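You operate a simulated robot arm through the tools that you are given. There is no shell and no other tool. Be economical: measure what you need, move in short steps, check, and stop when the job is done.

You run a simulated two-armed robot. Do the job below in one go: nothing can be reset, and whatever is moved stays where it is left.

## Task
Grease the spindle end, then hold the large wheel and screw the nut on.
Fine: the brush goes back in its cup; the wheel turns a few degrees at most. A coat counts when it lies all over at full strength: go over it till it gets no stronger.

It is judged by the outcome, as a careful person would: the job done as asked, and still so three seconds after it is handed in. It fails if anything else is knocked over, pushed out of place, dropped, spilled or broken.

## Robot
Two 7-joint arms with two-finger parallel grippers on one trunk, on a base that drives. Base frame: it is fixed to the floor where the robot stands at the start and does not move with it; the origin is under the middle of the robot, x ahead of it, y to its left, z up; the surface under the hand at the start is at about z = 0.78. Lengths are in m, angles in degrees, forces in N, time in s.
The left shoulder is at the start at [0.07, 0.163, 1.17], the right one opposite. With the tool pointing down near the work surface each hand reaches from about 0.38 to 0.88 m from the robot's upright axis, wherever it stands, measured 20 degrees to its own side. Places, roughly: grease brush (4x4x12 cm) [0.7, 0.1, 0.9]; grease pot [0.9, 0.1, 0.8]; large wheel with a pink band (45x45x22 cm) [1.1, 0.5, 0.7]; spindle [1.1, 0.5, 0.7]; teal brush cup [0.7, 0.1, 0.8]; thread of the spindle [1.1, 0.5, 0.8]. Payload 3.43 kg a hand.
The tool frame of a hand sits at the grasp point between the pads (the TCP): z along the fingers, y along the line on which they close. The tips reach 0.034 m beyond it. The gripper opens to 0.128 m. The fingers are 0.024 m wide and 0.012 m thick; the gripper's body (0.048 by 0.13 m) begins 0.096 m behind the TCP.
Orientation is told as [roll, pitch, yaw] about the base's x, y, z axes, in that order, counted from this pose: with the fingers straight down and closing along the base's y, the tool's x points along the base's -x, its y along +y and its z along -z.

## Interface
- The arms move only by the tool servo_tool. It takes "left_series", "right_series" or both (then of equal length, played together; a hand with none holds still); each is a list of rows, each an object of numbers (a shift or turn left out is 0, a gripper value left out holds the last): "dx", "dy", "dz": the shift along the tool's x, y, z in cm; "wx", "wy", "wz": the turn, a rotation vector about the tool's x, y, z in degrees. In form: [{"dx": .., "dy": .., "dz": .., "wx": .., "wy": .., "wz": ..}, ...]. A call has 1 to 10 rows; each row shifts and turns the commanded pose from where the row before left it, along the tool's axes as they then stand. "left_grip" and "right_grip" are, for a hand that has rows, the opening in per cent of the stroke, from 0 (shut) to 100 (fully open), set as the call begins (left out, the last holds). Rows are played at 5 a second. More than 0.05 m and 8.6 degrees between two rows, or a gripper value outside its range, and nothing of the call is played. Where a pose cannot be reached the arm comes as near as it can. A force on the tool above 50 N (or 10 N above the force at the start of the call, whichever is more), or a blocked arm, ends the call early, and 0.2 s more pass. The fingers move at their own pace (about 0.153 m/s each) and stop on an object; they squeeze with about 27 N. The grip force told is the motor's: it shows also when the fingers shut on nothing. Time passes only in rows, and 0.2 s behind the last, so rows that do not move let the fingers close. The reply holds the time, the measured pose of the TCP, the force on the tool along the base axes, the opening and the grip force, in the units named above and with some noise, with the torque about the TCP (base axes, N m) and any sound that the robot's microphone picked up.
- Cameras (640 x 400 px; columns grow to the right, rows downward): "scene" is now at [0.1334, 0.0331, 1.4061]; the picture's right is [0.37, -0.93, 0.00], its down [-0.45, -0.18, -0.87] and it looks along [0.81, 0.33, -0.49] (base axes); focal length 277 px, centre (320, 200). "left" rides on the left gripper at [0.076, 0.011, -0.16] in its tool frame; the picture's right is [-0.15, 0.99, 0.00], its down [-0.88, -0.13, -0.46] and it looks along [-0.45, -0.07, 0.89] (tool axes); focal length 234 px, centre (320, 200). "right" rides on the right gripper at [0.076, -0.011, -0.16] in its tool frame; the picture's right is [0.15, 0.99, 0.00], its down [-0.88, 0.13, -0.46] and it looks along [-0.45, 0.07, 0.89] (tool axes); focal length 234 px, centre (320, 200). There is no depth. A picture from a camera that has moved, and an enlarged one, comes with that camera's place and axes in the base frame and with its lens.
- capture(camera): a new picture of that camera. No time passes.
- lift_body(by): slides the trunk up (or, below 0, down) by that many m; the arms and the scene camera ride with it, the base frame stays. It gives what a move gives, with no picture.
- drive_base(legs): drives the robot by 1 to 6 legs, each [ahead, left, turn to the left] in m, m and degrees, along the robot's own axes; the way and the turn of a leg run together, so that a leg with both is an arc; at most 1.5 m and 180 degrees a leg. The arms and the cameras ride along, it lands a little off, and it stops where it bumps. It gives what a move gives.
- pan_tilt(pan, tilt): turns the head with the scene camera to pan (to the left, within 86 degrees either way) and tilt (down, from -29 to 69), counted from straight ahead of the robot. It gives what a move gives.
- inspect(camera, box): a new picture of the part [left, top, right, bottom] of that camera's present view, enlarged. No time passes.
- job_done(): hands the job in; it is judged then, once.

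Work in short steps. Places have to be worked out from the pictures, the camera data and where the tool is seen: move nearer, look again, correct. Check each grasp and each placing, and mend what went wrong. You have 120 turns and 108 pictures in all, those below and enlarged ones among them. Open the grippers and draw the arms clear of the work before you hand the job in, unless the task says otherwise; then end with one line.

The tools are called by a JSON object that holds its "method" and its "body". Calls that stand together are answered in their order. servo_tool: Moves the arms, as the interface text tells. Its arguments: {"type":"object","properties":{"left_series":{"type":"array"},"left_grip":{"type":"number"},"right_series":{"type":"array"},"right_grip":{"type":"number"}},"required":[]} The other tools are called the same way: lift_body (by) slides the trunk up or down; drive_base (legs) drives the base; pan_tilt (pan, tilt) turns the head that bears the scene camera; capture (camera) takes a picture; inspect (camera, box) takes an enlarged picture of a part of a camera's view; job_done () hands the job in.

At the start:

```text
time: 0.0
left_position: [0.5397, 0.4491, 1.1872]
left_tool_rot: [0.0, 0.2, 0.1]
left_wrist_force: [-0.4, 0.4, -0.3]
left_moment: [0.02, -0.02, -0.01]
left_opening: 0.1279
left_grasp_force: 0.0
right_position: [0.5962, -0.0791, 1.2225]
right_tool_rot: [0.0, -0.1, 0.0]
right_wrist_force: [-0.7, -0.1, -0.7]
right_moment: [0.0, 0.01, -0.03]
right_opening: 0.1281
right_grasp_force: 0.2
trunk travel left (down, up): [-0.65, 0.29]
robot x, y, heading: [-0.0012, -0.0021, -0.1]
head pan, tilt: [22.0, 29.1]
```

scene: 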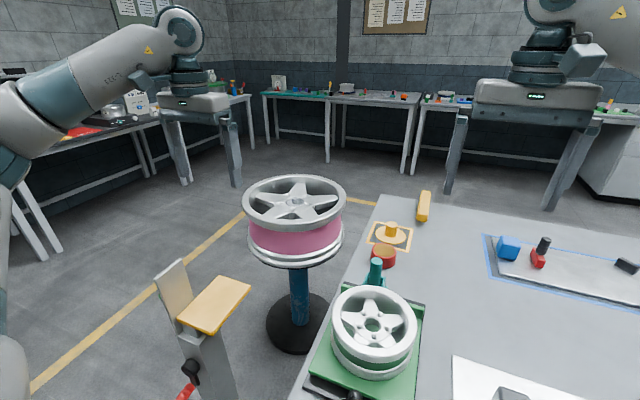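
right: 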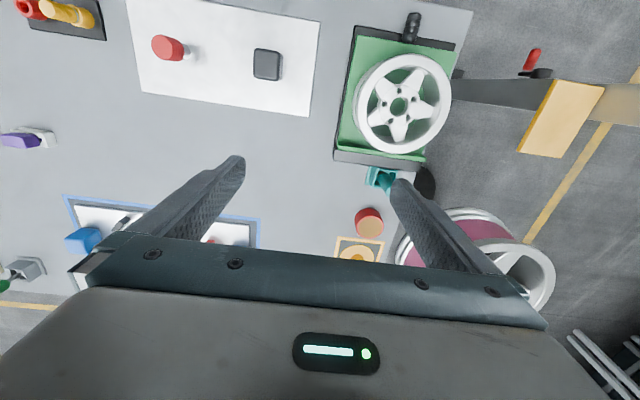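
left: 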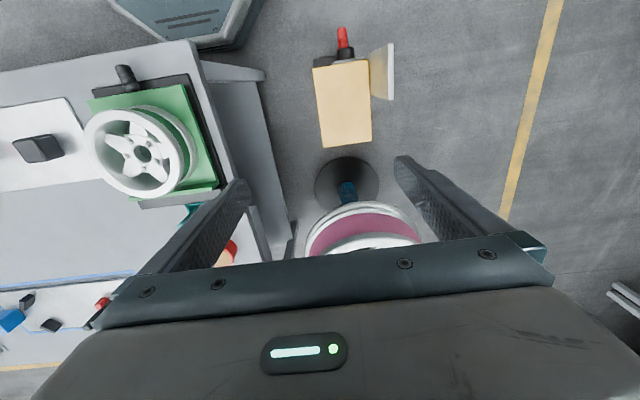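

I'll look closer at the wheel, the brush cup, the pot and the nut.

{"method": "inspect", "body": {"camera": "scene", "box": [220, 160, 380, 260]}}

{"method": "inspect", "body": {"camera": "scene", "box": [330, 180, 458, 260]}}

{"method": "inspect", "body": {"camera": "scene", "box": [320, 240, 448, 320]}}

```text
4.00 times, centred on (300, 210) of scene
camera zoom: at [0.1334, 0.0331, 1.4061], right [0.37, -0.93, 0.0], down [-0.45, -0.18, -0.87], along [0.81, 0.33, -0.49], focal length 1109 px, centre (400, 160)
```

zoom: 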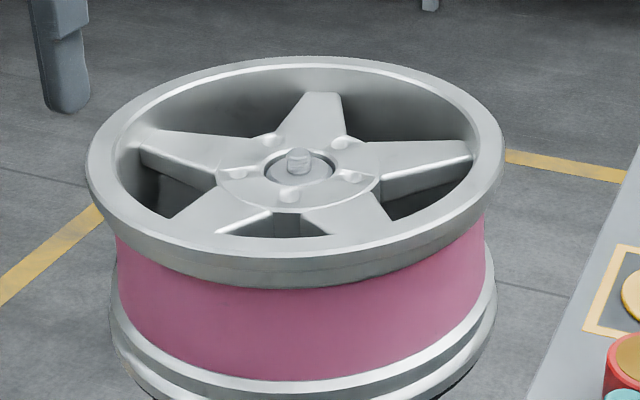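

```text
5.00 times, centred on (394, 220) of scene
camera zoom: at [0.1334, 0.0331, 1.4061], right [0.37, -0.93, 0.0], down [-0.45, -0.18, -0.87], along [0.81, 0.33, -0.49], focal length 1387 px, centre (-50, 100)
```

zoom: 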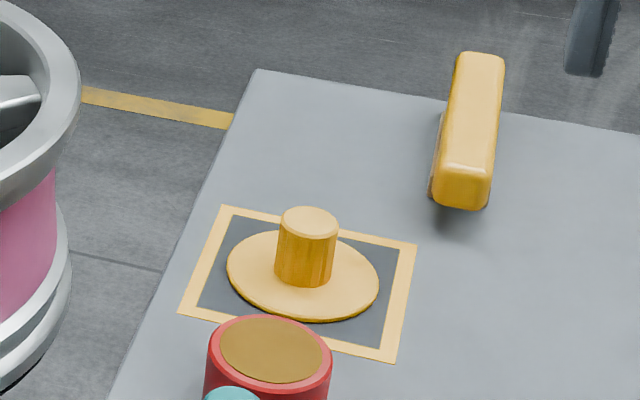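

```text
5.00 times, centred on (384, 280) of scene
camera zoom: at [0.1334, 0.0331, 1.4061], right [0.37, -0.93, 0.0], down [-0.45, -0.18, -0.87], along [0.81, 0.33, -0.49], focal length 1387 px, centre (0, -200)
```

zoom: 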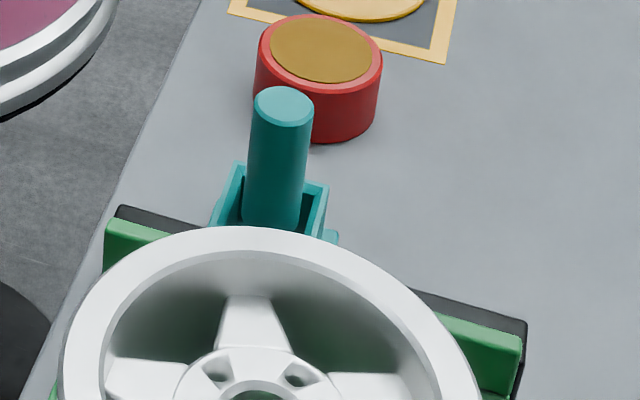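

The wheel lies flat on a floor stand at about [1.10, 0.55], and the nut is a flanged knob at about [1.02, 0.11] on the table. The brush stands in its cup at about [0.68, 0.10]. I'll tilt the head down to see how much room the base has.

{"method": "pan_tilt", "body": {"pan": 20, "tilt": 65}}

{"method": "capture", "body": {"camera": "scene"}}

```text
time: 1.0
left_position: [0.5402, 0.4481, 1.1883]
left_tool_rot: [0.0, -0.1, 0.1]
left_wrist_force: [0.5, 1.2, -0.2]
left_moment: [-0.01, -0.02, -0.01]
left_opening: 0.1279
left_grasp_force: 0.1
right_position: [0.5954, -0.0785, 1.2223]
right_tool_rot: [0.0, 0.0, 0.0]
right_wrist_force: [0.4, -0.5, 0.8]
right_moment: [0.01, -0.05, 0.0]
right_opening: 0.128
right_grasp_force: 0.0
trunk travel left (down, up): [-0.65, 0.29]
robot x, y, heading: [0.0023, -0.0025, -0.4]
head pan, tilt: [20.0, 65.0]
```

```text
101 pictures are left
camera scene: at [0.1063, 0.0199, 1.3572], right [0.34, -0.94, 0.0], down [-0.85, -0.31, -0.42], along [0.4, 0.14, -0.91], focal length 277 px, centre (320, 200)
```

scene: 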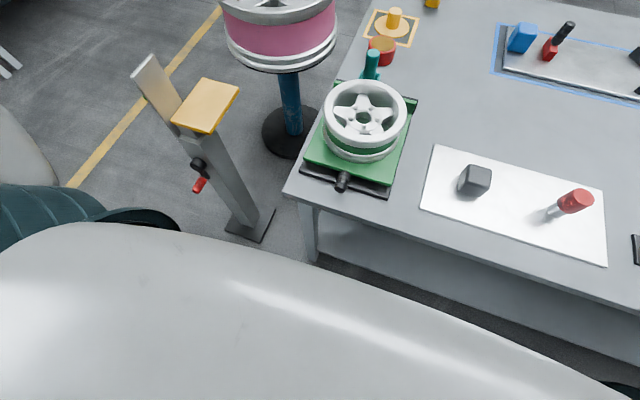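

The post stand at about [0.5, 0.55] and the table mean I have to go round the left side to reach the wheel. I'll pick up the brush from here, starting by moving the right hand over it.

{"method": "servo_tool", "body": {"right_series": [{"dx": -2, "dy": 4.5, "dz": 0}, {"dx": -2, "dy": 4.5, "dz": 1}, {"dx": -2, "dy": 4.5, "dz": 2}, {"dx": -2.5, "dy": 4.5, "dz": 2}, {}]}}

{"method": "capture", "body": {"camera": "right"}}

{"method": "inspect", "body": {"camera": "scene", "box": [320, 0, 448, 80]}}

```text
refused: row 2 steps farther than a row can; nothing moved
```

```text
100 pictures are left
camera right: at [0.521, -0.0893, 1.3837], right [-0.15, 0.99, 0.0], down [0.88, 0.13, 0.46], along [0.45, 0.07, -0.89], focal length 234 px, centre (320, 200)
```

right: 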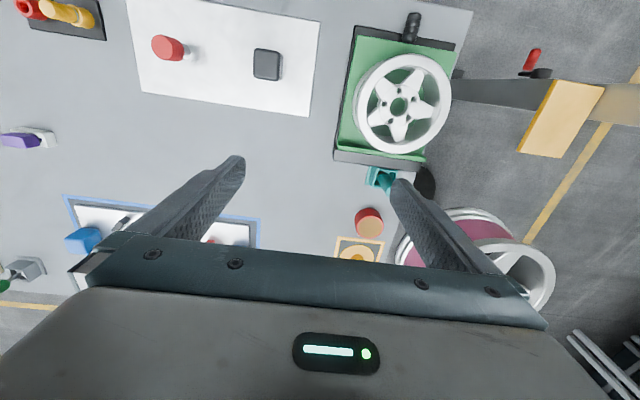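

```text
5.00 times, centred on (384, 40) of scene
camera zoom: at [0.1063, 0.0199, 1.3572], right [0.34, -0.94, 0.0], down [-0.85, -0.31, -0.42], along [0.4, 0.14, -0.91], focal length 1387 px, centre (0, 1000)
```

zoom: 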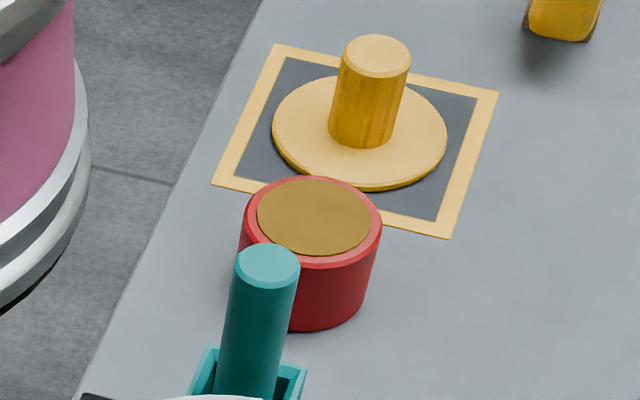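

Each row's total step must stay within 5 cm, so I'm resending the move with smaller steps.

{"method": "servo_tool", "body": {"right_series": [{"dx": -1, "dy": 3.5, "dz": 1}, {"dx": -1, "dy": 3.5, "dz": 1}, {"dx": -1, "dy": 3.5, "dz": 1}, {"dx": -1, "dy": 3.5, "dz": 1}, {"dx": -1, "dy": 3.5, "dz": 1}, {}]}}

{"method": "capture", "body": {"camera": "right"}}

```text
time: 2.4
left_position: [0.5398, 0.4481, 1.1885]
left_tool_rot: [0.0, 0.0, 0.1]
left_wrist_force: [1.1, 0.6, -0.1]
left_moment: [0.03, -0.03, -0.03]
left_opening: 0.1282
left_grasp_force: 0.0
right_position: [0.6456, 0.0956, 1.1729]
right_tool_rot: [0.1, 0.0, 0.0]
right_wrist_force: [-0.5, -0.8, -1.1]
right_moment: [0.02, 0.0, -0.03]
right_opening: 0.128
right_grasp_force: 0.0
trunk travel left (down, up): [-0.65, 0.29]
robot x, y, heading: [-0.0, 0.0008, -0.2]
head pan, tilt: [20.0, 65.0]
```

```text
98 pictures are left
camera right: at [0.5704, 0.0846, 1.3342], right [-0.14, 0.99, 0.0], down [0.88, 0.13, 0.46], along [0.45, 0.07, -0.89], focal length 234 px, centre (320, 200)
```

right: 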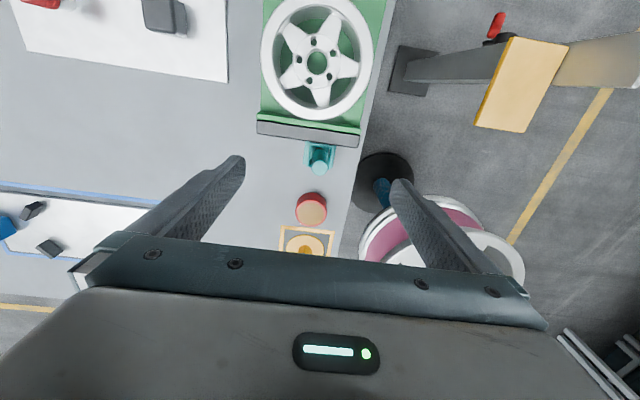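

{"method": "inspect", "body": {"camera": "right", "box": [240, 120, 400, 220]}}

```text
4.00 times, centred on (320, 170) of right
camera zoom: at [0.5704, 0.0846, 1.3342], right [-0.14, 0.99, 0.0], down [0.88, 0.13, 0.46], along [0.45, 0.07, -0.89], focal length 937 px, centre (320, 320)
```

zoom: 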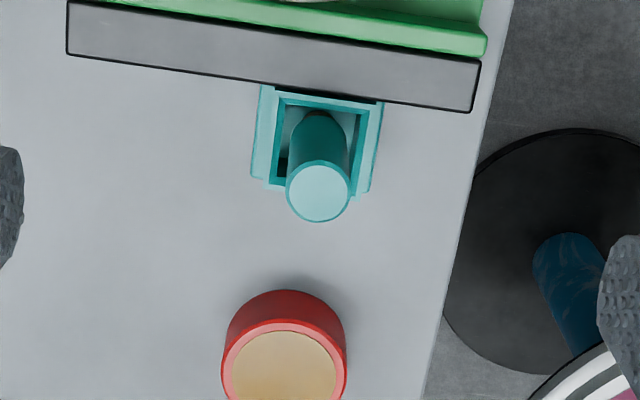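

From three views the brush top comes out at about [0.723, 0.108, 0.895], with the handle about 3 cm thick. I'll move over it and look before going down.

{"method": "servo_tool", "body": {"right_series": [{"dx": -3.8, "dy": 0.6, "dz": 2}, {"dx": -3.9, "dy": 0.6, "dz": 2}, {"dz": 4.9}, {"dz": 4.9}, {"dz": 4.9}, {"dz": 3}, {}], "right_grip": 60}}

{"method": "capture", "body": {"camera": "right"}}

{"method": "capture", "body": {"camera": "scene"}}

```text
time: 4.0
left_position: [0.5404, 0.4489, 1.1882]
left_tool_rot: [0.0, 0.0, 0.1]
left_wrist_force: [1.1, -0.2, -0.4]
left_moment: [-0.01, -0.01, -0.01]
left_opening: 0.128
left_grasp_force: 0.0
right_position: [0.7228, 0.1097, 0.9545]
right_tool_rot: [0.0, -0.1, -0.1]
right_wrist_force: [-0.2, 0.6, 0.7]
right_moment: [-0.03, 0.02, -0.02]
right_opening: 0.0768
right_grasp_force: 0.1
trunk travel left (down, up): [-0.65, 0.29]
robot x, y, heading: [0.0004, 0.0009, 0.1]
head pan, tilt: [20.0, 65.0]
```

```text
96 pictures are left
camera right: at [0.6472, 0.0976, 1.1172], right [-0.15, 0.99, 0.0], down [0.88, 0.13, 0.46], along [0.45, 0.07, -0.89], focal length 234 px, centre (320, 200)
```

right: 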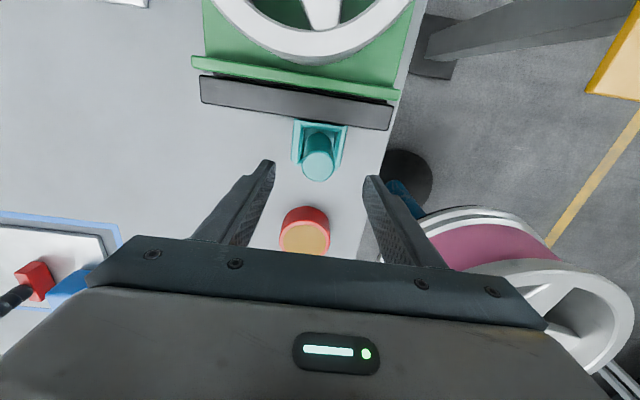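

```text
95 pictures are left
camera scene: at [0.1059, 0.0204, 1.3572], right [0.34, -0.94, 0.0], down [-0.85, -0.31, -0.42], along [0.4, 0.14, -0.91], focal length 277 px, centre (320, 200)
```

scene: 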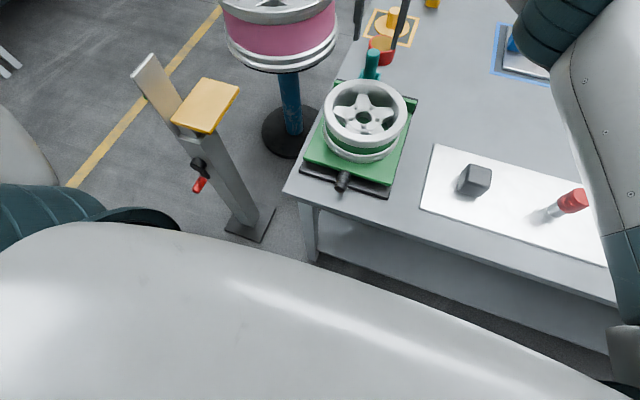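

The brush top is confirmed at about [0.722, 0.107]. I'll go down to z 0.873 and close on the handle.

{"method": "servo_tool", "body": {"right_series": [{"dy": -0.3, "dz": 3}, {"dz": 3}, {"dz": 2.1}, {}]}}

{"method": "servo_tool", "body": {"right_series": [{}, {}, {}, {}], "right_grip": 0}}

{"method": "capture", "body": {"camera": "right"}}

```text
time: 5.0
left_position: [0.5396, 0.4491, 1.1883]
left_tool_rot: [0.1, 0.0, 0.1]
left_wrist_force: [-0.2, 0.2, -0.2]
left_moment: [0.0, 0.03, 0.0]
left_opening: 0.1279
left_grasp_force: 0.1
right_position: [0.7234, 0.105, 0.8733]
right_tool_rot: [-0.1, 0.1, -0.1]
right_wrist_force: [-0.5, 0.6, 0.1]
right_moment: [-0.01, 0.0, 0.0]
right_opening: 0.0766
right_grasp_force: 0.1
trunk travel left (down, up): [-0.65, 0.29]
robot x, y, heading: [0.0009, 0.0003, 0.2]
head pan, tilt: [20.0, 65.0]
```

```text
time: 6.0
left_position: [0.5405, 0.4483, 1.1883]
left_tool_rot: [0.0, 0.0, 0.1]
left_wrist_force: [0.0, 0.1, 1.0]
left_moment: [0.0, 0.01, -0.01]
left_opening: 0.1278
left_grasp_force: 0.0
right_position: [0.7231, 0.1055, 0.8729]
right_tool_rot: [0.0, 0.1, -0.2]
right_wrist_force: [-0.1, 0.3, 0.8]
right_moment: [0.05, -0.02, 0.01]
right_opening: 0.0307
right_grasp_force: 27.5
trunk travel left (down, up): [-0.65, 0.29]
robot x, y, heading: [0.0022, 0.0011, -0.1]
head pan, tilt: [20.0, 65.0]
```

```text
94 pictures are left
camera right: at [0.6483, 0.0945, 1.0348], right [-0.15, 0.99, 0.0], down [0.88, 0.13, 0.46], along [0.45, 0.07, -0.89], focal length 234 px, centre (320, 200)
```

right: 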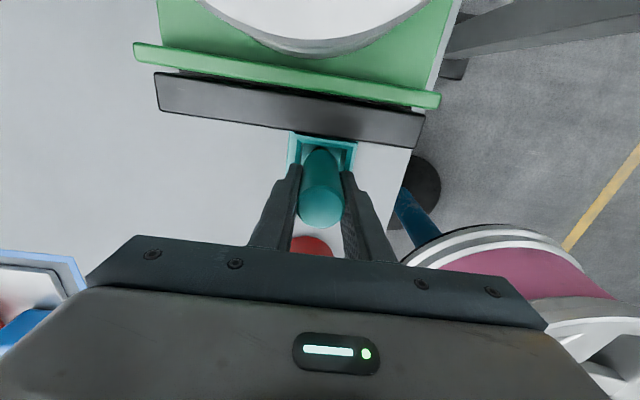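

The brush is gripped at 3.07 cm opening; I'm noting the TCP at [0.723, 0.1055, 0.873] for putting it back. Now I lift it straight up.

{"method": "servo_tool", "body": {"right_series": [{"dz": -3}, {"dz": -4}, {"dz": -4}, {"dz": -4}, {}]}}

{"method": "capture", "body": {"camera": "right"}}

{"method": "pan_tilt", "body": {"pan": 8, "tilt": 35}}

{"method": "capture", "body": {"camera": "scene"}}

```text
time: 7.2
left_position: [0.5404, 0.4493, 1.1873]
left_tool_rot: [0.0, 0.0, 0.1]
left_wrist_force: [0.1, -1.0, -1.1]
left_moment: [0.01, 0.01, 0.03]
left_opening: 0.1279
left_grasp_force: 0.1
right_position: [0.7233, 0.1053, 1.0239]
right_tool_rot: [0.0, -0.1, -0.1]
right_wrist_force: [-0.3, 0.2, -0.6]
right_moment: [-0.05, -0.02, -0.02]
right_opening: 0.0306
right_grasp_force: 27.1
trunk travel left (down, up): [-0.65, 0.29]
robot x, y, heading: [0.0028, -0.0033, 0.1]
head pan, tilt: [20.0, 65.0]
```

```text
93 pictures are left
camera right: at [0.6492, 0.0947, 1.186], right [-0.15, 0.99, 0.0], down [0.88, 0.13, 0.46], along [0.45, 0.07, -0.89], focal length 234 px, centre (320, 200)
```

right: 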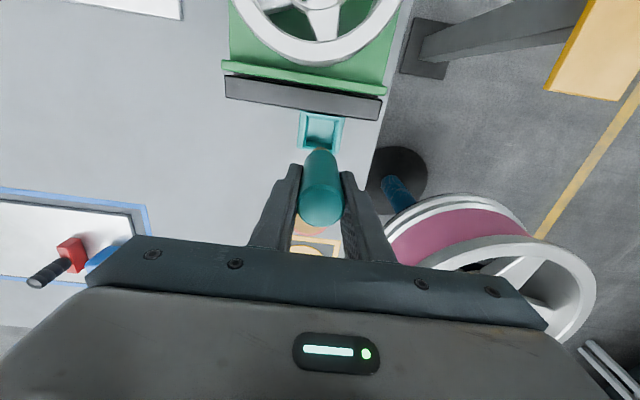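

```text
time: 8.2
left_position: [0.5402, 0.4497, 1.1885]
left_tool_rot: [0.0, 0.1, 0.1]
left_wrist_force: [-0.4, 0.2, 0.3]
left_moment: [0.02, -0.03, 0.01]
left_opening: 0.128
left_grasp_force: 0.0
right_position: [0.7251, 0.1059, 1.0249]
right_tool_rot: [0.0, 0.0, -0.2]
right_wrist_force: [0.9, 0.6, -0.5]
right_moment: [-0.01, 0.0, 0.03]
right_opening: 0.0307
right_grasp_force: 27.0
trunk travel left (down, up): [-0.65, 0.29]
robot x, y, heading: [-0.0006, 0.003, 0.0]
head pan, tilt: [8.0, 35.0]
```

```text
92 pictures are left
camera scene: at [0.1365, 0.0115, 1.3969], right [0.14, -0.99, 0.0], down [-0.57, -0.08, -0.82], along [0.81, 0.11, -0.57], focal length 277 px, centre (320, 200)
```

scene: 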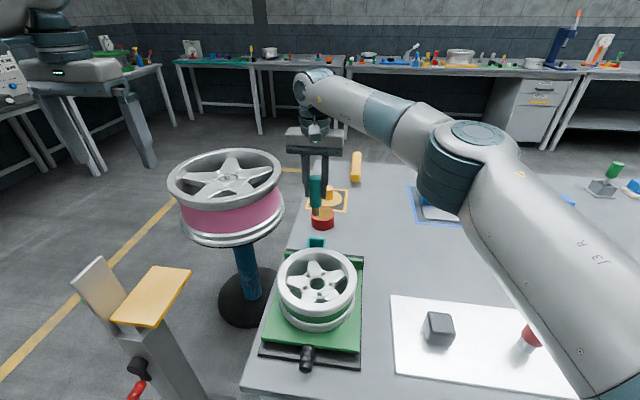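

{"method": "inspect", "body": {"camera": "scene", "box": [256, 120, 384, 200]}}

{"method": "inspect", "body": {"camera": "scene", "box": [275, 180, 371, 240]}}

{"method": "inspect", "body": {"camera": "scene", "box": [160, 140, 288, 220]}}

```text
5.00 times, centred on (320, 160) of scene
camera zoom: at [0.1365, 0.0115, 1.3969], right [0.14, -0.99, 0.0], down [-0.57, -0.08, -0.82], along [0.81, 0.11, -0.57], focal length 1387 px, centre (320, 400)
```

zoom: 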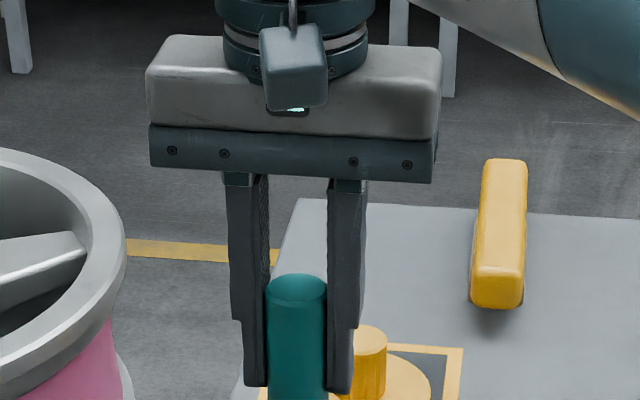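

```text
6.67 times, centred on (323, 210) of scene
camera zoom: at [0.1365, 0.0115, 1.3969], right [0.14, -0.99, 0.0], down [-0.57, -0.08, -0.82], along [0.81, 0.11, -0.57], focal length 1849 px, centre (300, 133)
```

zoom: 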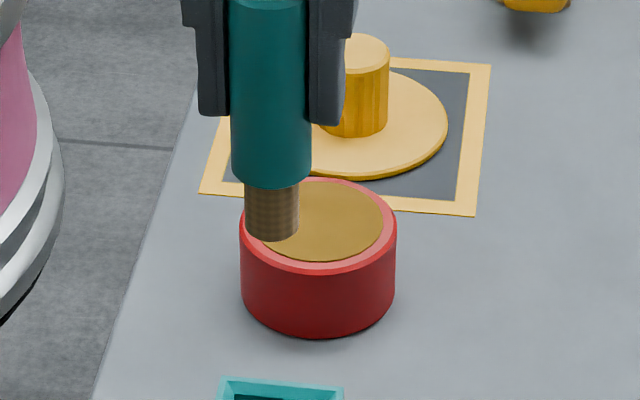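

```text
5.00 times, centred on (224, 180) of scene
camera zoom: at [0.1365, 0.0115, 1.3969], right [0.14, -0.99, 0.0], down [-0.57, -0.08, -0.82], along [0.81, 0.11, -0.57], focal length 1387 px, centre (800, 300)
```

zoom: 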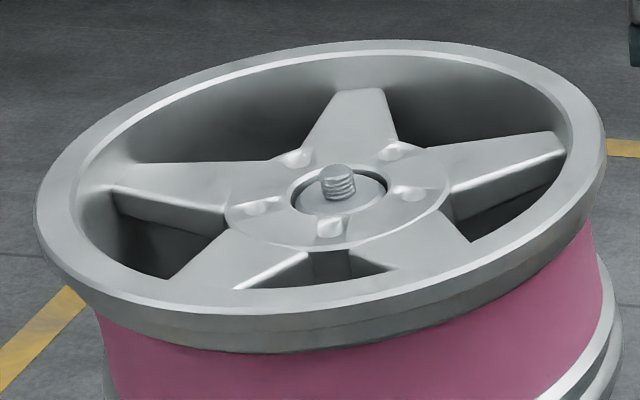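

The bristle tip hangs about 9.3 cm below the TCP. The pot centre is at about [0.872, 0.105] with its rim near z 0.82, so I'll move over it and check.

{"method": "servo_tool", "body": {"right_series": [{"dx": -4.5}, {"dx": -4.5}, {"dx": -4.5}, {"dx": -1.2}, {"dz": 4.5}, {"dz": 1.5}, {}]}}

{"method": "capture", "body": {"camera": "right"}}

{"method": "inspect", "body": {"camera": "scene", "box": [275, 170, 371, 230]}}

```text
time: 9.8
left_position: [0.5401, 0.4502, 1.189]
left_tool_rot: [0.0, 0.0, 0.1]
left_wrist_force: [0.5, 0.8, 0.6]
left_moment: [-0.01, 0.01, 0.04]
left_opening: 0.1277
left_grasp_force: 0.0
right_position: [0.7535, 0.0985, 0.9655]
right_tool_rot: [-0.1, 0.0, -0.2]
right_wrist_force: [-0.1, 0.3, -0.1]
right_moment: [0.02, -0.02, 0.02]
right_opening: 0.0309
right_grasp_force: 27.0
right hand out of reach, approached as far as the arm can: row 1, 2, 3, 4
trunk travel left (down, up): [-0.65, 0.29]
robot x, y, heading: [-0.0026, -0.0012, -0.0]
head pan, tilt: [8.0, 35.0]
```

```text
88 pictures are left
camera right: at [0.6774, 0.0877, 1.1272], right [-0.15, 0.99, 0.0], down [0.88, 0.13, 0.46], along [0.45, 0.07, -0.89], focal length 234 px, centre (320, 200)
```

right: 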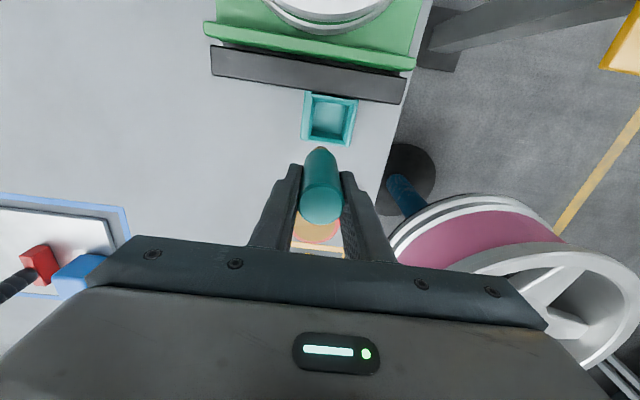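

```text
6.67 times, centred on (323, 200) of scene
camera zoom: at [0.1364, 0.0112, 1.397], right [0.14, -0.99, 0.0], down [-0.57, -0.08, -0.82], along [0.81, 0.11, -0.57], focal length 1849 px, centre (300, 200)
```

zoom: 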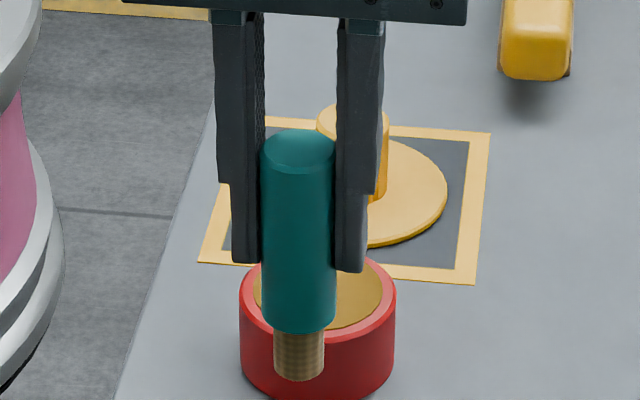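

The right arm can't get farther across from here. I'll drive round to the far-left side of the table, around [1.65, 0.45], where the pot, nut and wheel can all be reached. First I tuck the right hand up and back.

{"method": "servo_tool", "body": {"right_series": [{"dz": -4.5}, {"dz": -4.5}, {"dz": -4.5}, {"dx": 3.4, "dy": -3.2, "dz": -1}, {"dx": 3.4, "dy": -3.2, "dz": -1}, {"dx": 3.4, "dy": -3.2, "dz": -1}, {"dx": 3.4, "dy": -3.2, "dz": -1}, {"dx": 3.4, "dy": -3.2, "dz": -1}, {"dx": 3.4, "dy": -3.2, "dz": -1}, {}]}}

{"method": "pan_tilt", "body": {"pan": 70, "tilt": 20}}

{"method": "capture", "body": {"camera": "scene"}}

```text
time: 12.0
left_position: [0.5404, 0.4496, 1.1873]
left_tool_rot: [-0.1, 0.1, 0.1]
left_wrist_force: [-0.2, -0.1, 0.2]
left_moment: [-0.03, 0.01, -0.01]
left_opening: 0.1279
left_grasp_force: 0.1
right_position: [0.5493, -0.1092, 1.1468]
right_tool_rot: [0.1, 0.0, -0.1]
right_wrist_force: [-0.4, -1.0, 0.1]
right_moment: [-0.03, 0.0, 0.0]
right_opening: 0.0307
right_grasp_force: 27.0
right hand out of reach, approached as far as the arm can: row 2, 3
trunk travel left (down, up): [-0.65, 0.29]
robot x, y, heading: [-0.0037, 0.0013, -0.1]
head pan, tilt: [8.0, 35.0]
```

```text
time: 13.3
left_position: [0.541, 0.4484, 1.1879]
left_tool_rot: [-0.1, -0.1, 0.1]
left_wrist_force: [-0.2, -0.1, 0.0]
left_moment: [0.0, 0.01, -0.01]
left_opening: 0.1276
left_grasp_force: 0.0
right_position: [0.5485, -0.1106, 1.149]
right_tool_rot: [0.0, 0.0, -0.1]
right_wrist_force: [0.4, 0.7, 0.0]
right_moment: [-0.05, 0.0, -0.02]
right_opening: 0.0308
right_grasp_force: 26.9
trunk travel left (down, up): [-0.65, 0.29]
robot x, y, heading: [0.0003, -0.0015, -0.1]
head pan, tilt: [70.0, 20.0]
```

```text
86 pictures are left
camera scene: at [0.0812, 0.0865, 1.4208], right [0.94, -0.34, 0.0], down [-0.12, -0.32, -0.94], along [0.32, 0.88, -0.34], focal length 277 px, centre (320, 200)
```

scene: 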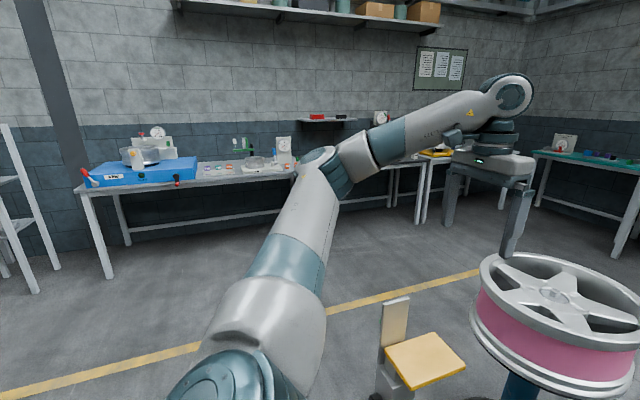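

The lane on the left is clear, with tables only beyond y of about 2.4. I drive left and then ahead.

{"method": "drive_base", "body": {"legs": [[0, 1.3, 0], [1.5, 0, 0], [0.2, 0, 0]]}}

{"method": "capture", "body": {"camera": "scene"}}

```text
time: 28.1
left_position: [2.2586, 1.7243, 1.1889]
left_tool_rot: [0.0, 0.1, -0.2]
left_wrist_force: [-0.8, 0.4, -0.3]
left_moment: [0.01, 0.04, -0.01]
left_opening: 0.128
left_grasp_force: 0.0
right_position: [2.2637, 1.1654, 1.1492]
right_tool_rot: [0.0, -0.1, -0.3]
right_wrist_force: [-0.4, -0.1, -0.3]
right_moment: [-0.02, -0.04, -0.01]
right_opening: 0.0305
right_grasp_force: 27.4
trunk travel left (down, up): [-0.65, 0.29]
robot x, y, heading: [1.7158, 1.28, -0.4]
head pan, tilt: [70.0, 20.0]
```

```text
85 pictures are left
camera scene: at [1.7975, 1.3644, 1.4209], right [0.94, -0.35, 0.0], down [-0.12, -0.32, -0.94], along [0.33, 0.88, -0.34], focal length 277 px, centre (320, 200)
```

scene: 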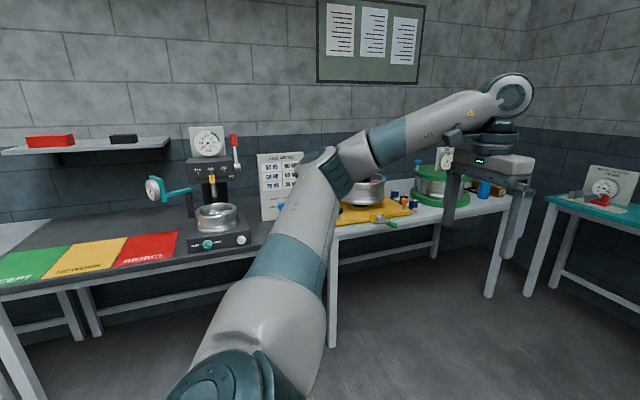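

I'm at [1.716, 1.28]. I turn right to face back toward the wheel and table.

{"method": "drive_base", "body": {"legs": [[0, 0, -165]]}}

{"method": "pan_tilt", "body": {"pan": 10, "tilt": 40}}

{"method": "capture", "body": {"camera": "scene"}}

```text
time: 35.2
left_position: [1.3094, 0.7054, 1.1872]
left_tool_rot: [0.0, 0.0, -165.0]
left_wrist_force: [-0.1, 0.2, -0.7]
left_moment: [0.02, -0.02, 0.01]
left_opening: 0.1281
left_grasp_force: 0.1
right_position: [1.1585, 1.2439, 1.1494]
right_tool_rot: [0.0, 0.1, -165.0]
right_wrist_force: [0.5, -0.4, 0.3]
right_moment: [0.01, -0.01, 0.04]
right_opening: 0.0305
right_grasp_force: 26.9
trunk travel left (down, up): [-0.65, 0.29]
robot x, y, heading: [1.7162, 1.2783, -164.7]
head pan, tilt: [70.0, 20.0]
```

```text
time: 36.5
left_position: [1.3113, 0.7065, 1.1884]
left_tool_rot: [0.0, 0.1, -165.1]
left_wrist_force: [-1.4, 0.6, 0.2]
left_moment: [0.01, -0.02, 0.01]
left_opening: 0.1282
left_grasp_force: 0.2
right_position: [1.1575, 1.2436, 1.1491]
right_tool_rot: [0.0, 0.0, -165.1]
right_wrist_force: [0.1, 1.5, -0.6]
right_moment: [0.01, -0.02, 0.02]
right_opening: 0.0306
right_grasp_force: 26.7
trunk travel left (down, up): [-0.65, 0.29]
robot x, y, heading: [1.716, 1.2764, -165.4]
head pan, tilt: [10.0, 40.0]
```

```text
84 pictures are left
camera scene: at [1.5893, 1.2283, 1.3894], right [-0.42, 0.91, 0.0], down [0.58, 0.27, -0.77], along [-0.69, -0.32, -0.64], focal length 277 px, centre (320, 200)
```

scene: 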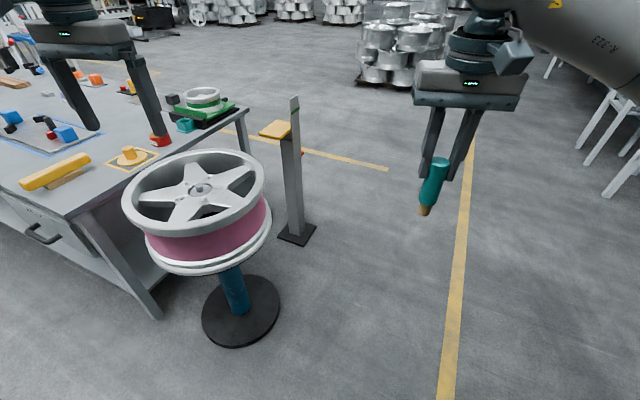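

The wheel is ahead and to the left, with the table beyond it. I sidestep left and creep ahead to the working pose at about [1.68, 0.47].

{"method": "drive_base", "body": {"legs": [[0.0, 0.77, 0], [0.24, 0, 0]]}}

{"method": "capture", "body": {"camera": "scene"}}

```text
time: 42.0
left_position: [1.2763, -0.099, 1.1881]
left_tool_rot: [0.0, 0.1, -164.9]
left_wrist_force: [1.1, -0.1, -0.1]
left_moment: [0.02, 0.01, 0.0]
left_opening: 0.1281
left_grasp_force: 0.1
right_position: [1.1253, 0.4389, 1.1495]
right_tool_rot: [0.1, -0.1, -165.0]
right_wrist_force: [-0.3, -0.3, 0.9]
right_moment: [-0.01, 0.01, -0.01]
right_opening: 0.0301
right_grasp_force: 26.7
trunk travel left (down, up): [-0.65, 0.29]
robot x, y, heading: [1.6846, 0.4754, -165.0]
head pan, tilt: [10.0, 40.0]
```

```text
83 pictures are left
camera scene: at [1.5568, 0.4238, 1.3895], right [-0.42, 0.91, 0.0], down [0.58, 0.27, -0.77], along [-0.69, -0.32, -0.64], focal length 277 px, centre (320, 200)
```

scene: 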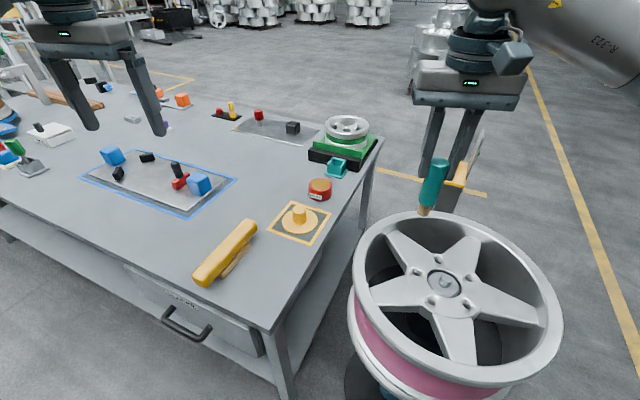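

This pose shows everything I need. I'll zoom in on the spindle, and on the nut and pot.

{"method": "inspect", "body": {"camera": "scene", "box": [404, 250, 484, 300]}}

{"method": "inspect", "body": {"camera": "scene", "box": [264, 170, 344, 220]}}

```text
8.00 times, centred on (444, 275) of scene
camera zoom: at [1.5568, 0.4238, 1.3895], right [-0.42, 0.91, 0.0], down [0.58, 0.27, -0.77], along [-0.69, -0.32, -0.64], focal length 2219 px, centre (-672, -400)
```

zoom: 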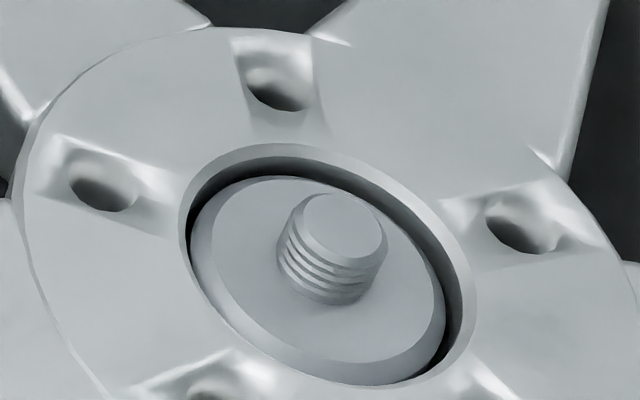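

```text
8.00 times, centred on (304, 195) of scene
camera zoom: at [1.5568, 0.4238, 1.3895], right [-0.42, 0.91, 0.0], down [0.58, 0.27, -0.77], along [-0.69, -0.32, -0.64], focal length 2219 px, centre (448, 240)
```

zoom: 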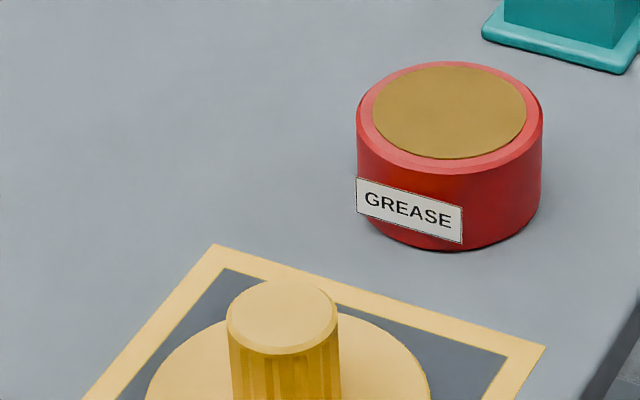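

The spindle tip is at about [1.078, 0.537, 0.82] and the pot centre at about [0.868, 0.104]. I'll turn and tilt the right hand toward the pot so it can reach.

{"method": "servo_tool", "body": {"right_series": [{"wz": -6.8, "dz": 2}, {"wz": -6.8, "dz": 2}, {"wz": -6.8, "dz": 2}, {"dx": -4, "dy": 2.5}, {"dx": -4, "dy": 2.5}, {"dx": -4, "dy": 2.5}, {"dx": -4, "dy": 2.5}, {"dx": -4, "dy": 2.5}, {}]}}

{"method": "servo_tool", "body": {"right_series": [{"wy": -7.6}, {"wy": -7.6}, {"wy": -7.6}, {"wy": -7.6}, {"wy": -7.6}, {}]}}

{"method": "capture", "body": {"camera": "scene"}}

```text
time: 44.0
left_position: [1.2766, -0.0982, 1.1885]
left_tool_rot: [-0.1, 0.0, -165.0]
left_wrist_force: [-0.3, 0.6, 1.0]
left_moment: [-0.01, -0.02, 0.02]
left_opening: 0.1277
left_grasp_force: 0.2
right_position: [1.034, 0.2222, 1.0877]
right_tool_rot: [0.1, -0.1, -144.8]
right_wrist_force: [-0.8, 0.0, -0.8]
right_moment: [-0.03, 0.0, -0.02]
right_opening: 0.0303
right_grasp_force: 26.7
trunk travel left (down, up): [-0.65, 0.29]
robot x, y, heading: [1.6889, 0.4758, -165.0]
head pan, tilt: [10.0, 40.0]
```

```text
time: 45.4
left_position: [1.2771, -0.0995, 1.1872]
left_tool_rot: [-0.1, 0.0, -165.0]
left_wrist_force: [0.4, -0.5, -0.3]
left_moment: [0.01, -0.02, 0.02]
left_opening: 0.1281
left_grasp_force: 0.1
right_position: [1.0343, 0.2205, 1.0883]
right_tool_rot: [-0.1, -38.0, -144.8]
right_wrist_force: [0.2, -0.2, -0.1]
right_moment: [0.01, -0.05, 0.02]
right_opening: 0.0301
right_grasp_force: 26.9
trunk travel left (down, up): [-0.65, 0.29]
robot x, y, heading: [1.6827, 0.4732, -165.2]
head pan, tilt: [10.0, 40.0]
```

```text
80 pictures are left
camera scene: at [1.5565, 0.4232, 1.3894], right [-0.42, 0.91, 0.0], down [0.58, 0.27, -0.77], along [-0.69, -0.32, -0.64], focal length 277 px, centre (320, 200)
```

scene: 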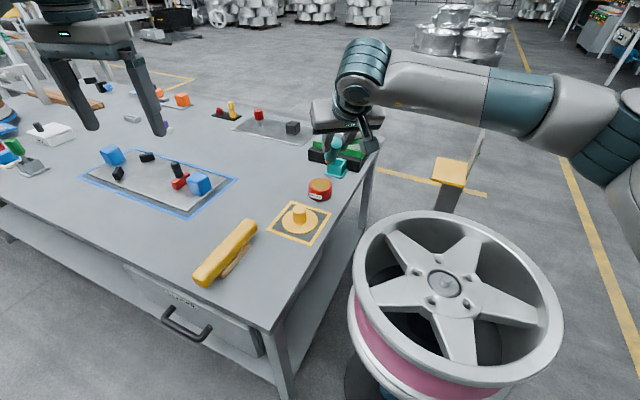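

The tilt is as intended. Now I go forward 14.5 cm and down 8 cm so the bristles hover over the pot.

{"method": "servo_tool", "body": {"right_series": [{"dx": -2.86, "dz": 2.23}, {"dx": -2.86, "dz": 2.23}, {"dx": -2.86, "dz": 2.23}, {"dx": -2.86, "dz": 2.23}, {"dx": 2.46, "dz": 3.15}, {"dx": 2.46, "dz": 3.15}, {"dx": 1.85, "dz": 2.36}, {}]}}

{"method": "inspect", "body": {"camera": "scene", "box": [272, 150, 368, 210]}}

{"method": "capture", "body": {"camera": "right"}}

```text
time: 47.2
left_position: [1.2772, -0.0994, 1.1878]
left_tool_rot: [0.1, 0.1, -165.0]
left_wrist_force: [0.2, -0.2, -0.5]
left_moment: [0.01, -0.03, 0.01]
left_opening: 0.1279
left_grasp_force: 0.0
right_position: [0.9158, 0.139, 0.9784]
right_tool_rot: [0.0, -38.0, -144.8]
right_wrist_force: [-0.2, 0.0, -0.7]
right_moment: [0.0, -0.02, 0.02]
right_opening: 0.0303
right_grasp_force: 26.6
trunk travel left (down, up): [-0.65, 0.29]
robot x, y, heading: [1.6862, 0.4768, -165.1]
head pan, tilt: [10.0, 40.0]
```

```text
6.67 times, centred on (320, 180) of scene
camera zoom: at [1.5568, 0.424, 1.3895], right [-0.42, 0.91, 0.0], down [0.58, 0.27, -0.77], along [-0.69, -0.32, -0.64], focal length 1849 px, centre (320, 333)
```

zoom: 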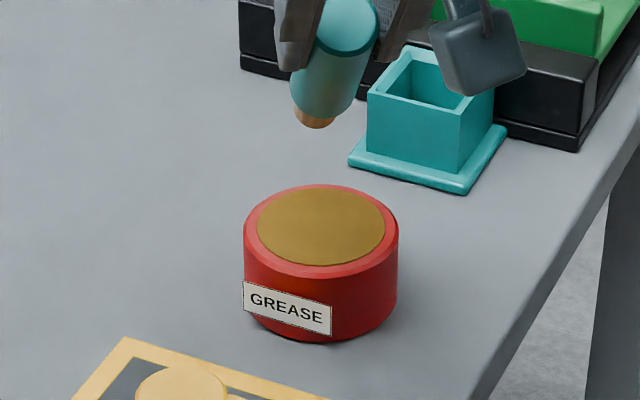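

```text
78 pictures are left
camera right: at [1.0386, 0.239, 1.0594], right [0.67, -0.74, -0.09], down [-0.26, -0.34, 0.9], along [-0.7, -0.58, -0.42], focal length 234 px, centre (320, 200)
```

right: 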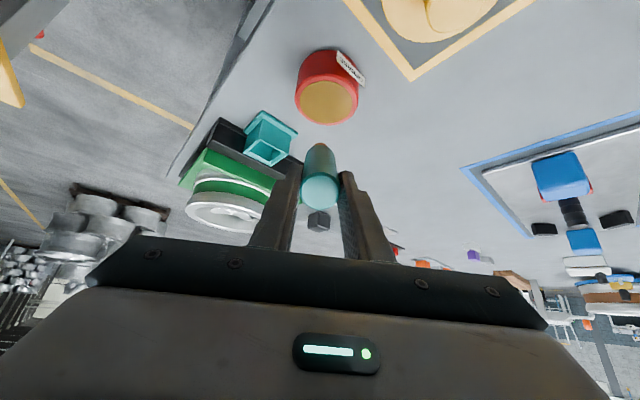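

I can reach it: the bristles hover directly above the pot centre. I lower about 9.5 cm into the grease.

{"method": "servo_tool", "body": {"right_series": [{"dx": 1.85, "dz": 2.36}, {"dx": 1.85, "dz": 2.36}, {"dx": 1.23, "dz": 1.58}, {"dx": 0.92, "dz": 1.18}, {}]}}

{"method": "inspect", "body": {"camera": "scene", "box": [272, 150, 368, 210]}}

```text
time: 48.4
left_position: [1.2777, -0.0992, 1.1885]
left_tool_rot: [-0.1, -0.2, -165.0]
left_wrist_force: [0.3, -0.6, 0.2]
left_moment: [0.01, 0.01, -0.02]
left_opening: 0.1281
left_grasp_force: 0.1
right_position: [0.9174, 0.138, 0.8846]
right_tool_rot: [0.0, -38.2, -144.6]
right_wrist_force: [0.2, 0.2, 9.3]
right_moment: [-0.39, 0.55, -0.01]
right_opening: 0.0299
right_grasp_force: 26.9
trunk travel left (down, up): [-0.65, 0.29]
robot x, y, heading: [1.6839, 0.4744, -165.0]
head pan, tilt: [10.0, 40.0]
```

```text
6.67 times, centred on (320, 180) of scene
camera zoom: at [1.558, 0.4241, 1.3894], right [-0.42, 0.91, 0.0], down [0.58, 0.27, -0.77], along [-0.7, -0.32, -0.64], focal length 1849 px, centre (320, 333)
```

zoom: 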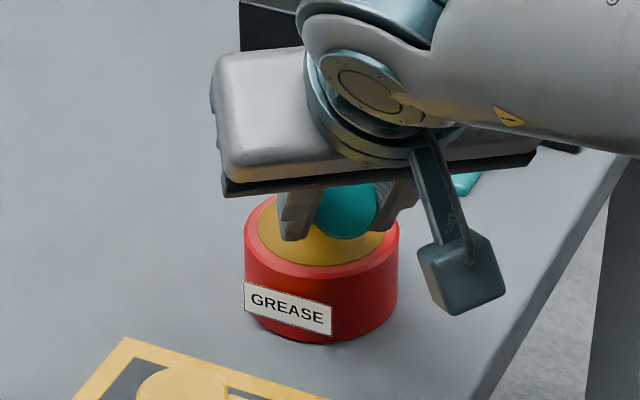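

There is 9 N of contact on the grease. I'll hold a moment, then lift out and look at the bristles.

{"method": "servo_tool", "body": {"right_series": [{}, {"dx": -0.6, "dz": -0.8}, {"dx": -1.85, "dz": -2.36}, {"dx": -2.46, "dz": -3.15}, {"dx": -2.46, "dz": -3.15}, {"dx": -1.23, "dz": -1.58}, {}]}}

{"method": "inspect", "body": {"camera": "scene", "box": [272, 130, 368, 190]}}

```text
time: 50.0
left_position: [1.2772, -0.0995, 1.189]
left_tool_rot: [-0.1, 0.0, -165.1]
left_wrist_force: [-0.3, 0.1, 0.2]
left_moment: [-0.03, -0.02, 0.03]
left_opening: 0.1278
left_grasp_force: 0.0
right_position: [0.9154, 0.1364, 1.0238]
right_tool_rot: [0.0, -37.9, -144.7]
right_wrist_force: [-0.3, 0.6, 0.1]
right_moment: [0.02, -0.02, -0.05]
right_opening: 0.0298
right_grasp_force: 26.5
trunk travel left (down, up): [-0.65, 0.29]
robot x, y, heading: [1.6824, 0.4718, -165.0]
head pan, tilt: [10.0, 40.0]
```

```text
6.67 times, centred on (320, 160) of scene
camera zoom: at [1.5562, 0.4235, 1.3894], right [-0.42, 0.91, 0.0], down [0.58, 0.27, -0.77], along [-0.69, -0.32, -0.64], focal length 1849 px, centre (320, 467)
```

zoom: 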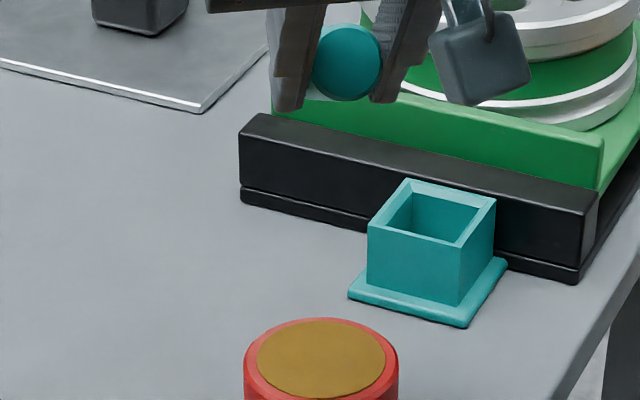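

The brush looks more end-on than before, so it may have swung in the grip. I'll check with the hand camera.

{"method": "capture", "body": {"camera": "right"}}

{"method": "capture", "body": {"camera": "left"}}

```text
75 pictures are left
camera right: at [1.0391, 0.237, 1.1053], right [0.67, -0.74, -0.09], down [-0.26, -0.34, 0.9], along [-0.7, -0.58, -0.42], focal length 234 px, centre (320, 200)
```

right: 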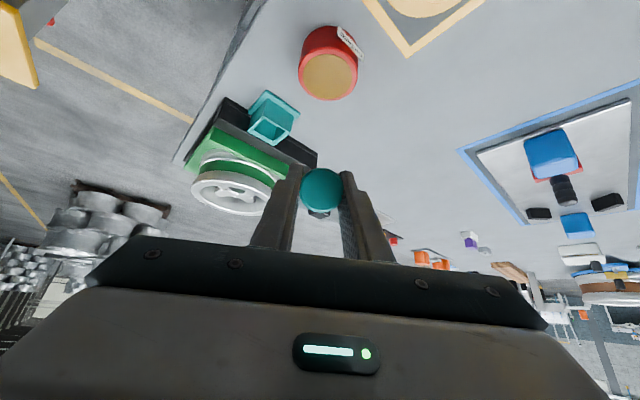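

```text
74 pictures are left
camera left: at [1.3523, -0.0903, 1.348], right [0.11, -0.99, 0.0], down [-0.88, -0.1, 0.46], along [-0.45, -0.05, -0.89], focal length 234 px, centre (320, 200)
```

left: 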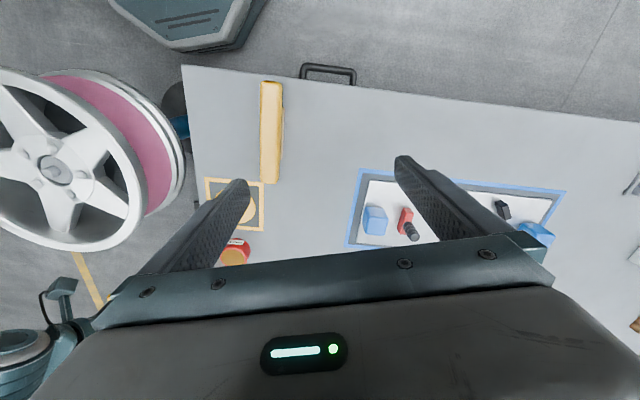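

The brush has swung about 25° forward in the grip from the press, so next time I should press lighter. It is still held firmly; I back off and tilt the hand so I can bring the brush upright over the wheel.

{"method": "servo_tool", "body": {"right_series": [{"dx": -2.46, "dz": -3.15}, {"dx": 3.15, "dz": -2.46}, {"dx": 3.15, "dz": -2.46}, {"dx": 3.15, "dz": -2.46}, {"dx": 3.15, "dz": -2.46}, {"wy": 7.6}, {"wy": 7.6}, {"wy": 7.6}, {"wy": 7.6}, {"wy": 7.6}]}}

{"method": "servo_tool", "body": {"right_series": [{"wz": 6.7}, {"wz": 6.7}, {"wz": 6.7}, {"dx": -1, "dy": -4.5}, {"dx": -1, "dy": -4.5}, {"dx": -1, "dy": -4.5}, {"wy": 8.3}, {"wy": 8.3}, {"wy": 8.3}, {}]}}

{"method": "capture", "body": {"camera": "scene"}}

{"method": "capture", "body": {"camera": "left"}}

```text
time: 52.2
left_position: [1.2766, -0.1002, 1.1867]
left_tool_rot: [0.0, 0.1, -165.1]
left_wrist_force: [0.0, -0.2, -0.1]
left_moment: [-0.02, -0.01, 0.03]
left_opening: 0.1281
left_grasp_force: 0.0
right_position: [1.0463, 0.2291, 1.064]
right_tool_rot: [0.0, 0.2, -144.7]
right_wrist_force: [-0.3, -0.2, -1.1]
right_moment: [0.03, 0.0, 0.03]
right_opening: 0.0296
right_grasp_force: 26.9
trunk travel left (down, up): [-0.65, 0.29]
robot x, y, heading: [1.6848, 0.4748, -165.5]
head pan, tilt: [10.0, 40.0]
```

```text
time: 54.4
left_position: [1.2763, -0.098, 1.1898]
left_tool_rot: [0.1, 0.1, -164.9]
left_wrist_force: [0.0, -0.4, -0.6]
left_moment: [-0.02, -0.05, -0.03]
left_opening: 0.1281
left_grasp_force: 0.1
right_position: [0.9837, 0.3543, 1.0575]
right_tool_rot: [-0.2, 24.9, -164.7]
right_wrist_force: [0.1, -0.2, -0.7]
right_moment: [-0.01, 0.0, 0.01]
right_opening: 0.0299
right_grasp_force: 27.2
right hand out of reach, approached as far as the arm can: row 9
trunk travel left (down, up): [-0.65, 0.29]
robot x, y, heading: [1.6822, 0.4713, -165.0]
head pan, tilt: [10.0, 40.0]
```

```text
73 pictures are left
camera scene: at [1.5558, 0.4248, 1.3894], right [-0.42, 0.91, 0.0], down [0.58, 0.27, -0.77], along [-0.69, -0.32, -0.64], focal length 277 px, centre (320, 200)
```

scene: 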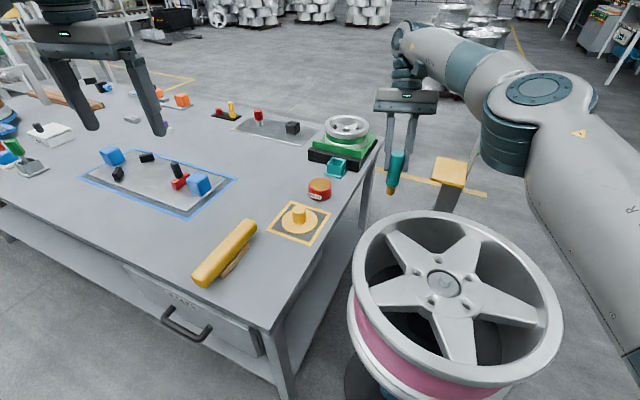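

```text
72 pictures are left
camera left: at [1.3518, -0.0889, 1.3486], right [0.11, -0.99, 0.0], down [-0.88, -0.1, 0.46], along [-0.45, -0.05, -0.89], focal length 234 px, centre (320, 200)
```

left: 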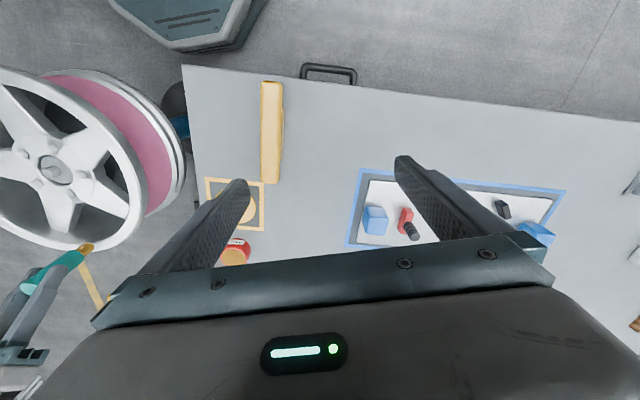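

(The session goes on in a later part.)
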